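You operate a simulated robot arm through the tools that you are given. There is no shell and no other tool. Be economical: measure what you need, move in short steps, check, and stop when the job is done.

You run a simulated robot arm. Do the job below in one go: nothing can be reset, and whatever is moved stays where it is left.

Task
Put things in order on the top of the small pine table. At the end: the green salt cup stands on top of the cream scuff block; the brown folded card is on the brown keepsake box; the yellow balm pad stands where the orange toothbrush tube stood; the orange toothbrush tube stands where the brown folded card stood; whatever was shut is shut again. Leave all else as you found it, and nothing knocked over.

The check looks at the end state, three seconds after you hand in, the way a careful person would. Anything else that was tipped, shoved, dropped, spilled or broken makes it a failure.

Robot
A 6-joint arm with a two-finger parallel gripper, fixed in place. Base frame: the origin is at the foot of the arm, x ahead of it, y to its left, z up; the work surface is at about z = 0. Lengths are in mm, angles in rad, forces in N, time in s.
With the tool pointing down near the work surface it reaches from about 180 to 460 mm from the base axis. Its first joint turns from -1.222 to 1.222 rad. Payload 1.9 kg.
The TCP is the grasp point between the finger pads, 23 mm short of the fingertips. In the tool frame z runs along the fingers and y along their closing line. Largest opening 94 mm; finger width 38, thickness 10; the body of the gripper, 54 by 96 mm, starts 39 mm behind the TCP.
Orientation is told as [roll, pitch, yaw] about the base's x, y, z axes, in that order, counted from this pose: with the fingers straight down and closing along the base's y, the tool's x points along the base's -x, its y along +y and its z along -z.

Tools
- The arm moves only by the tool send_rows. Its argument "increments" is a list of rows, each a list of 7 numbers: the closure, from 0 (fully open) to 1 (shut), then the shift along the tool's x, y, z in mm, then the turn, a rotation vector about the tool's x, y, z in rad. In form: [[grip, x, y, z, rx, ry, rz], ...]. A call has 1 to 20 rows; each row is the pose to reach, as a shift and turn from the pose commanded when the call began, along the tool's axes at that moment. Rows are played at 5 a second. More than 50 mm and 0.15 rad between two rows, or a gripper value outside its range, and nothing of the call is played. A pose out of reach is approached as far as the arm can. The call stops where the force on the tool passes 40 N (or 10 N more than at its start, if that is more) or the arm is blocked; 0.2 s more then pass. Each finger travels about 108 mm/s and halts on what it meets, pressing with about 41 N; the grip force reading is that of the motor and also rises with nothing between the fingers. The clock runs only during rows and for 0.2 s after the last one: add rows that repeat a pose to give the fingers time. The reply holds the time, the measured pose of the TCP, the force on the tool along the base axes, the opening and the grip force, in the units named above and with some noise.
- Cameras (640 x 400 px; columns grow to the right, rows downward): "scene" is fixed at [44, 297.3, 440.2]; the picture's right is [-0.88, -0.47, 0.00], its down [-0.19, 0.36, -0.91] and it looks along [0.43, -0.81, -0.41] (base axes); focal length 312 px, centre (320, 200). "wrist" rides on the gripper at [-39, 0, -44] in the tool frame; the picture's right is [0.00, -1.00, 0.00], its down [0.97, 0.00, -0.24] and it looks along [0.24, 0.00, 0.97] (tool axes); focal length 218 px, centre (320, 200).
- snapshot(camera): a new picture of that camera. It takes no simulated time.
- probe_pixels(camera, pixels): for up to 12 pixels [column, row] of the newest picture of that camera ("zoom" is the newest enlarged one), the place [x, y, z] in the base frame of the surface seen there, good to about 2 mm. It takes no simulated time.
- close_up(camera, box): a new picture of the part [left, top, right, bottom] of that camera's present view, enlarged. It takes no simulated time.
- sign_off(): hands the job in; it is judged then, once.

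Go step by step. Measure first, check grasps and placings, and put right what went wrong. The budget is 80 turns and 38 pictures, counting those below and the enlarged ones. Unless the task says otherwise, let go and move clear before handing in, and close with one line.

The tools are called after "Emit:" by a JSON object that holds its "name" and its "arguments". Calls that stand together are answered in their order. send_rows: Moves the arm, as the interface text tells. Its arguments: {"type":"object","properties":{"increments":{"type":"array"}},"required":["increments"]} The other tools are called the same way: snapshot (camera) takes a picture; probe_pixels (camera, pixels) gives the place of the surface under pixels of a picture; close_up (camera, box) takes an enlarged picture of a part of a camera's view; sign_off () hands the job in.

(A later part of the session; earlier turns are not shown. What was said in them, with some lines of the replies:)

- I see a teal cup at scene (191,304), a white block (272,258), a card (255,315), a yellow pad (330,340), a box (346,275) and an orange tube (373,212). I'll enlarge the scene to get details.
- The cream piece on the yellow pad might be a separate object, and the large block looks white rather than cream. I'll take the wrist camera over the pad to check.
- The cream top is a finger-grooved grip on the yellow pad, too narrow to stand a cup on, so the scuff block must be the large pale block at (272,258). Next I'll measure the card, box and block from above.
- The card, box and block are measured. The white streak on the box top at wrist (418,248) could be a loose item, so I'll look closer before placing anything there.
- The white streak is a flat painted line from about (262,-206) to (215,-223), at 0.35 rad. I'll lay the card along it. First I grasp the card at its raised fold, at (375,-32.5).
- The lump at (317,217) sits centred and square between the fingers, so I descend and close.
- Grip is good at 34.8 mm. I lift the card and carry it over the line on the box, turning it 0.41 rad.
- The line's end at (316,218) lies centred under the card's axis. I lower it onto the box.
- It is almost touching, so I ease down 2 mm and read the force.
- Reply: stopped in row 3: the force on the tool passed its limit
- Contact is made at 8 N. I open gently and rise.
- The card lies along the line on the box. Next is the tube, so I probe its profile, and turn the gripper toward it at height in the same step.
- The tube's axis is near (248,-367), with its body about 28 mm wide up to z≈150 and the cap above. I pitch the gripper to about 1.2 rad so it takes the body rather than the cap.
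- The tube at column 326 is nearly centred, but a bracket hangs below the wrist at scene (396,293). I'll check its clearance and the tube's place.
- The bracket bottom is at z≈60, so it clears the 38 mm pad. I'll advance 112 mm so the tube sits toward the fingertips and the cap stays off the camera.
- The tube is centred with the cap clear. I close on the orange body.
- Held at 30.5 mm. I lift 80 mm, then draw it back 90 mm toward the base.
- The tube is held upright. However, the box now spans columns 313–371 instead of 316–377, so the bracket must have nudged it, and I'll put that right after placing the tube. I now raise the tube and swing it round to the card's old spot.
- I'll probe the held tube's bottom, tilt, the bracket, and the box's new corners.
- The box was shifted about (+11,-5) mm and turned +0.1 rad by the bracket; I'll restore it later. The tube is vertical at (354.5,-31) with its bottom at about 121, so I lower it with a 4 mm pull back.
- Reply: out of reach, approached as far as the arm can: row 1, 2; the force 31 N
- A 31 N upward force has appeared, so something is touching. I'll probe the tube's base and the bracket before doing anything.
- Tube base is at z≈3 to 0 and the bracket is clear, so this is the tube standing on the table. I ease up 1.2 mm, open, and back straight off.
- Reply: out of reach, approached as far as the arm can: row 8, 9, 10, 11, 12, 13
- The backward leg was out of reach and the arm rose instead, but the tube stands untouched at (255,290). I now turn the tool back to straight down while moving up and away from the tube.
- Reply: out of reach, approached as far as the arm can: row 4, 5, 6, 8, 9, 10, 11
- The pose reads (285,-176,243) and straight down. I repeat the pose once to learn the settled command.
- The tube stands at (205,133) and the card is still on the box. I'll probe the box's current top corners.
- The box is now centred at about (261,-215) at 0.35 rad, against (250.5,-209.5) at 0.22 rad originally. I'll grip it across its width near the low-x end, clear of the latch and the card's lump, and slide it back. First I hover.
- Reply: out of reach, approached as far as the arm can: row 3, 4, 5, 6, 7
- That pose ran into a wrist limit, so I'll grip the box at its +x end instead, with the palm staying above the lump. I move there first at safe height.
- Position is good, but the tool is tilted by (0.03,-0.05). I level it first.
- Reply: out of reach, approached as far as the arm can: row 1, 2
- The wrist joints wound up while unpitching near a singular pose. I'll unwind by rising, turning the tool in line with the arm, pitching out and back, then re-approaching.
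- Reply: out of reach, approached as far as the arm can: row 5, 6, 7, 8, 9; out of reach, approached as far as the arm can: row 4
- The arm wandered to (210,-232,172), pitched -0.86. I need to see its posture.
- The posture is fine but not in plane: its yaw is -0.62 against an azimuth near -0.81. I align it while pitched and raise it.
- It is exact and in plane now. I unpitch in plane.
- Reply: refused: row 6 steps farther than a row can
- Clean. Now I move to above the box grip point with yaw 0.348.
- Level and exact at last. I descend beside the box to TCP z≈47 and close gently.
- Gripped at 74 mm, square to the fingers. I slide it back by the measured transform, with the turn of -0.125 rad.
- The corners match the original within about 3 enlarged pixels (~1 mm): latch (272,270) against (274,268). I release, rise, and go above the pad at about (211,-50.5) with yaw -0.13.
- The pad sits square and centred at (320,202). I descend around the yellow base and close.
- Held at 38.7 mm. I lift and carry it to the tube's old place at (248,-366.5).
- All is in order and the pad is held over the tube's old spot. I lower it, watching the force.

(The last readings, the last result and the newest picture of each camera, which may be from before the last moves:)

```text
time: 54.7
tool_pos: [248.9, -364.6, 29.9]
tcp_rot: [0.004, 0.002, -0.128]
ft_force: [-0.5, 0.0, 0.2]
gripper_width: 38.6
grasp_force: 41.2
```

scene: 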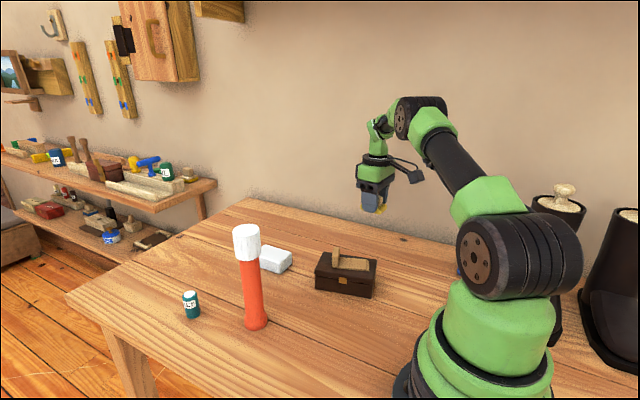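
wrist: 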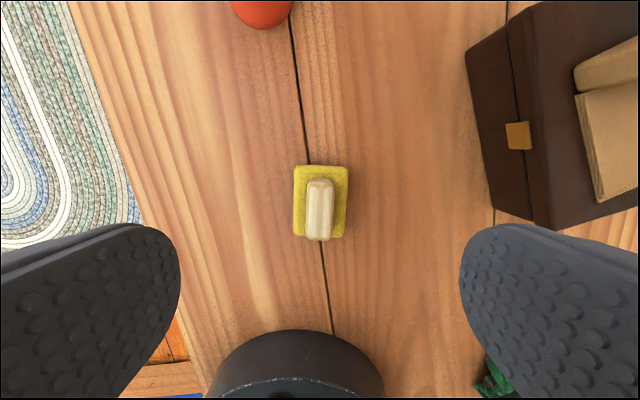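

The pad is ~1 mm above the table. I set it down, release, rise, and travel high to (330,-40,300), in plane, to get ready for the cup.

Emit:
{"name": "send_rows", "arguments": {"increments": [[0.7, 0, 0, 0.8, 0, 0, 0], [0.5, 0, 0, 0.8, 0, 0, 0], [0.3, 0, 0, 0.8, 0, 0, 0], [0.2, 0, 0, 0.8, 0, 0, 0], [0.2, 0, 0, -35, 0, 0, 0], [0.1, 0, 0, -72, 0, 0, 0], [0, 0, 0, -110, 0, 0, 0], [0, -4.3, 37.1, -128, 0, 0, 0], [0, -8.6, 74.2, -146, 0, 0, 0], [0, -12.9, 111.3, -164, 0, 0, 0], [0, -17.2, 148.4, -182, 0, 0, 0], [0, -21.4, 185.4, -200, 0, 0, 0], [0, -25.7, 222.5, -218, 0, 0, 0], [0, -30, 259.6, -236, 0, 0, 0], [0, -34.3, 296.7, -254, 0, 0, 0], [0, -38.6, 333.8, -271, 0, 0, 0], [0, -38.6, 333.8, -271, 0, 0, 0]]}}

```text
time: 58.3
tool_pos: [329.4, -39.0, 299.9]
tcp_rot: [0.001, 0.0, -0.13]
ft_force: [-0.6, -0.1, -0.7]
gripper_width: 94.0
grasp_force: 0.1
```

Good. I pitch -0.65 in plane here.

Emit:
{"name": "send_rows", "arguments": {"increments": [[0, 0, 0, 0, 0, -0.13, 0], [0, 0, 0, 0, 0, -0.26, 0], [0, 0, 0, 0, 0, -0.39, 0], [0, 0, 0, 0, 0, -0.52, 0], [0, 0, 0, 0, 0, -0.65, 0], [0, 0, 0, 0, 0, -0.65, 0]]}}

Emit:
{"name": "probe_pixels", "arguments": {"camera": "scene", "pixels": [[190, 294], [186, 307], [197, 307], [191, 317], [191, 312], [260, 252], [280, 258], [273, 252]]}}

```text
time: 59.7
tool_pos: [329.3, -40.4, 300.1]
tcp_rot: [0.004, -0.652, -0.133]
ft_force: [0.3, 0.7, -0.4]
gripper_width: 94.0
grasp_force: 0.1
```

```text
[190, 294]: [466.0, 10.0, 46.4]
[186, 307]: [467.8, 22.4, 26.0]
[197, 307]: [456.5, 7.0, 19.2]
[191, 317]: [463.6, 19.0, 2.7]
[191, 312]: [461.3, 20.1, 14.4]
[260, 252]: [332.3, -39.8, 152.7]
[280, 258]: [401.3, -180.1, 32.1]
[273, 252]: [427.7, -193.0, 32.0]
```

I move high to (400,60,300) while turning to yaw -0.6, so the arm leans away from the tube, then come down to a standoff before the cup.

Emit:
{"name": "send_rows", "arguments": {"increments": [[0, -11.3, 27.2, 8.6, 0.071, 0, 0.0935], [0, -22.6, 54.5, 17.2, 0.142, 0, 0.187], [0, -33.9, 81.7, 25.8, 0.213, 0, 0.2805], [0, -45.2, 108.9, 34.4, 0.284, 0, 0.374], [0, -26.1, 105.8, 68.6, 0.284, 0, 0.374], [0, -6.9, 102.7, 102.8, 0.284, 0, 0.374], [0, 12.2, 99.6, 137, 0.284, 0, 0.374], [0, 31.4, 96.5, 171.1, 0.284, 0, 0.374], [0, 50.5, 93.4, 205.3, 0.284, 0, 0.374], [0, 50.5, 93.4, 205.3, 0.284, 0, 0.374]]}}

Emit:
{"name": "snapshot", "arguments": {"camera": "wrist"}}

```text
time: 61.9
tool_pos: [424.4, 42.4, 107.0]
tcp_rot: [0.004, -0.65, -0.602]
ft_force: [0.9, 0.2, 0.1]
gripper_width: 94.1
grasp_force: 0.1
```

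```text
3 pictures are left
```

wrist: 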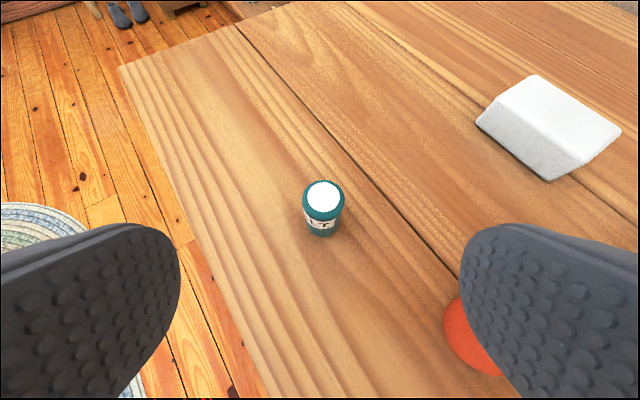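

The cup at (323,207) is centred between the fingers. I'll probe it and the block.

Emit:
{"name": "probe_pixels", "arguments": {"camera": "wrist", "pixels": [[322, 196], [322, 183], [323, 230], [305, 210], [341, 210], [535, 80], [615, 127], [550, 178], [480, 121], [556, 108]]}}

```text
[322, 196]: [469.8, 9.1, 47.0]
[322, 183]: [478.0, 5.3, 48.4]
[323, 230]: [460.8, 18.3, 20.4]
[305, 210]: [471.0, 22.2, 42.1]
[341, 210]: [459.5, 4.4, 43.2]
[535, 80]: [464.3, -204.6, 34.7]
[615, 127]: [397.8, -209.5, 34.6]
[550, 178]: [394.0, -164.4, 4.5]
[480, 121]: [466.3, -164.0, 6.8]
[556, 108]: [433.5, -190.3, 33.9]
```

The cup axis is (470.5,10), straight along the tool axis. I advance 91 mm and close.

Emit:
{"name": "send_rows", "arguments": {"increments": [[0.15, 0, 0, 30, 0, 0, 0], [0.3, 0, 0, 60, 0, 0, 0], [0.3, 0, 0, 80, 0, 0, 0], [0.3, -0.7, 0, 90.5, 0, 0, 0], [0.3, -0.7, 0, 90.5, 0, 0, 0], [0.5, -0.7, 0, 90.5, 0, 0, 0], [0.7, -0.7, 0, 90.5, 0, 0, 0], [0.85, -0.7, 0, 90.5, 0, 0, 0], [0.85, -0.7, 0, 90.5, 0, 0, 0]]}}

```text
time: 63.9
tool_pos: [470.1, 11.0, 36.4]
tcp_rot: [0.004, -0.648, -0.6]
ft_force: [-0.7, -1.0, 0.1]
gripper_width: 24.2
grasp_force: 40.7
```

Held at 24 mm. I lift up and back, then swing high over the tube toward the block.

Emit:
{"name": "send_rows", "arguments": {"increments": [[0.85, -18.2, 0, -23.9, 0, 0, 0], [0.85, -36.3, 0, -47.8, 0, 0, 0], [0.85, -47.4, 0.3, -90.9, 0, 0, 0], [0.85, -58.5, 0.6, -134, 0, 0, 0], [0.85, -69.7, 0.9, -177.2, 0, 0, 0], [0.85, -80.8, 1.2, -220.3, 0, 0, 0], [0.85, -91.9, 1.5, -263.5, 0, 0, 0], [0.85, -105.5, -37.7, -253.1, -0.023, 0, -0.03], [0.85, -119.2, -76.8, -242.8, -0.046, 0, -0.06], [0.85, -132.8, -116, -232.4, -0.069, 0, -0.09], [0.85, -146.5, -155.1, -222.1, -0.092, 0, -0.12], [0.85, -160.1, -194.3, -211.7, -0.115, 0, -0.151], [0.85, -160.1, -194.3, -211.7, -0.115, 0, -0.151]]}}

```text
time: 66.7
tool_pos: [361.6, -150.4, 300.8]
tcp_rot: [0.005, -0.65, -0.412]
ft_force: [0.2, 0.4, -0.4]
gripper_width: 24.0
grasp_force: 40.9
```

Now I come down to a hover 30 mm above the block at (430.5,-189), and look.

Emit:
{"name": "send_rows", "arguments": {"increments": [[0.85, 11.4, -1.5, 41.5, 0, 0, 0], [0.85, 22.9, -3.1, 83.1, 0, 0, 0], [0.85, 34.3, -4.6, 124.6, 0, 0, 0], [0.85, 45.8, -6.2, 166.2, 0, 0, 0], [0.85, 57.2, -7.7, 207.7, 0, 0, 0], [0.85, 57.2, -7.7, 207.7, 0, 0, 0]]}}

Emit:
{"name": "close_up", "arguments": {"camera": "scene", "box": [220, 170, 400, 300]}}

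```text
time: 68.1
tool_pos: [433.2, -189.7, 100.3]
tcp_rot: [0.004, -0.649, -0.413]
ft_force: [0.2, -0.2, -1.4]
gripper_width: 24.2
grasp_force: 40.8
```

```text
3.08 times, centred on (310, 235) of scene
```

zoom: 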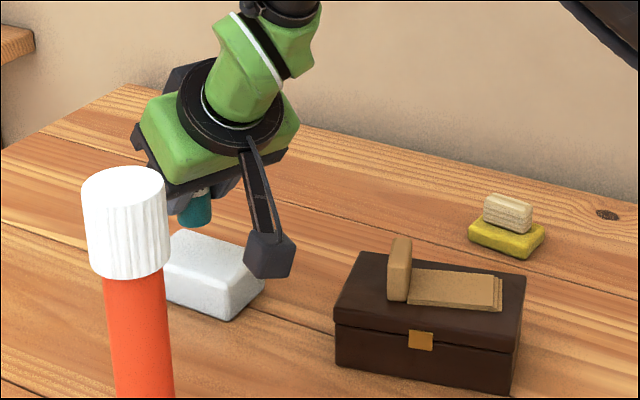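

The bracket at (270,255) and the cup at (196,210) need a check before I lower 32 mm.

Emit:
{"name": "probe_pixels", "arguments": {"camera": "zoom", "pixels": [[268, 270], [285, 275], [250, 268], [196, 225], [196, 210], [210, 255], [190, 236]]}}

```text
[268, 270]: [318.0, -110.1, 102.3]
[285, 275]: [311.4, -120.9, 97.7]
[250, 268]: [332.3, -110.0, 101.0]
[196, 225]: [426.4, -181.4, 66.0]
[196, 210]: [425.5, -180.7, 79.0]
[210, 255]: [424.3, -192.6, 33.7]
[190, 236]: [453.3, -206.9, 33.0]
```

Cup bottom is at z≈65.5 over a block top of 33.5, and the bracket is clear. I lower 30 mm, then ease to contact.

Emit:
{"name": "send_rows", "arguments": {"increments": [[0.85, 11.5, 0, 10.1, 0, 0, 0], [0.85, 17.5, 0, 18.1, 0, 0, 0], [0.85, 20.6, 0, 22.1, 0, 0, 0], [0.85, 20.9, 0, 22.5, 0, 0, 0], [0.85, 21.2, 0, 22.9, 0, 0, 0], [0.85, 21.2, 0, 22.9, 0, 0, 0]]}}

```text
time: 69.5
tool_pos: [429.8, -186.4, 68.9]
tcp_rot: [0.005, -0.654, -0.41]
ft_force: [0.8, -3.5, 18.7]
gripper_width: 24.4
grasp_force: 40.8
```

Contact is made. I ease off 0.6 mm, open, and draw back along the tool axis.

Emit:
{"name": "send_rows", "arguments": {"increments": [[0.85, -0.4, 0, -0.5, 0, 0, 0], [0.75, -0.4, 0, -0.5, 0, 0, 0], [0.65, -0.4, 0, -0.5, 0, 0, 0], [0.5, -0.4, 0, -0.5, 0, 0, 0], [0.3, -0.4, 0, -0.5, 0, 0, 0], [0.2, -0.4, 0, -0.5, 0, 0, 0], [0.2, -0.4, 0, -25, 0, 0, 0], [0.2, -0.4, 0, -60, 0, 0, 0], [0.2, -0.4, 0, -100, 0, 0, 0], [0.2, -20, 0, -140, 0, 0, 0], [0.2, -45, 0, -175, 0, 0, 0], [0.2, -45, 0, -175, 0, 0, 0]]}}

Emit:
{"name": "snapshot", "arguments": {"camera": "scene"}}

```text
time: 72.1
tool_pos: [365.2, -159.9, 235.4]
tcp_rot: [0.002, -0.65, -0.41]
ft_force: [-0.2, 0.0, -0.2]
gripper_width: 75.2
grasp_force: 0.0
```

```text
1 pictures are left
```

scene: 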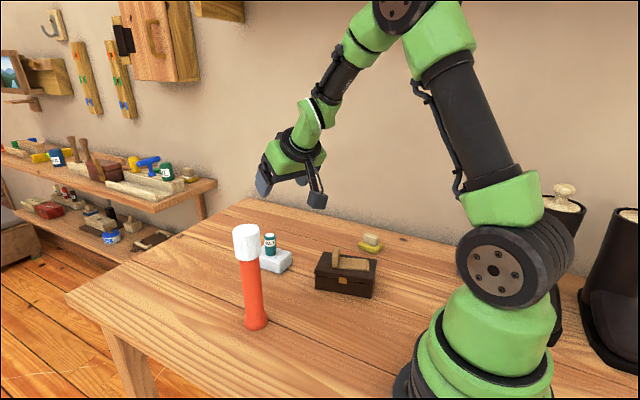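

Everything stands: cup on block (270,245), card on box, pad at (370,243), tube at (253,290). One last probe for positions.

Emit:
{"name": "probe_pixels", "arguments": {"camera": "scene", "pixels": [[255, 326], [244, 325], [267, 323], [252, 280], [370, 238], [361, 246], [382, 248], [370, 251], [270, 236], [270, 250], [288, 252], [318, 262]]}}

```text
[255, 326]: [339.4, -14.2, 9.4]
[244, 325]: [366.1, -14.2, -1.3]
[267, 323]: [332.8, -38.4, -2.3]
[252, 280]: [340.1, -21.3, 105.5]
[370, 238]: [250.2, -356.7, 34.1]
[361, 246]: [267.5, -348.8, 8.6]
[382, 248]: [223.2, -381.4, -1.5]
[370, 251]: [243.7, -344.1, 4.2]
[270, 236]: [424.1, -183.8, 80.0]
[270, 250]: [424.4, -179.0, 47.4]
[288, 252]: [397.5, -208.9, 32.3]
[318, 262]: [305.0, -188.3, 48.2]
```

The probes put the tube axis at about (350.5,-30), the pad near (247,-364), the cup on the block at z≈33, and the box back in place. The arm is clear, so I hand in.

Emit:
{"name": "sign_off", "arguments": {}}

```text
The job is handed in.
```

The job is handed in: the cup is on the scuff block, the card on the closed box, the pad where the tube stood and the tube where the card stood. The wrist bracket shoved the box about 12 mm on the way, and I slid it back to within about 1 mm of where it was.
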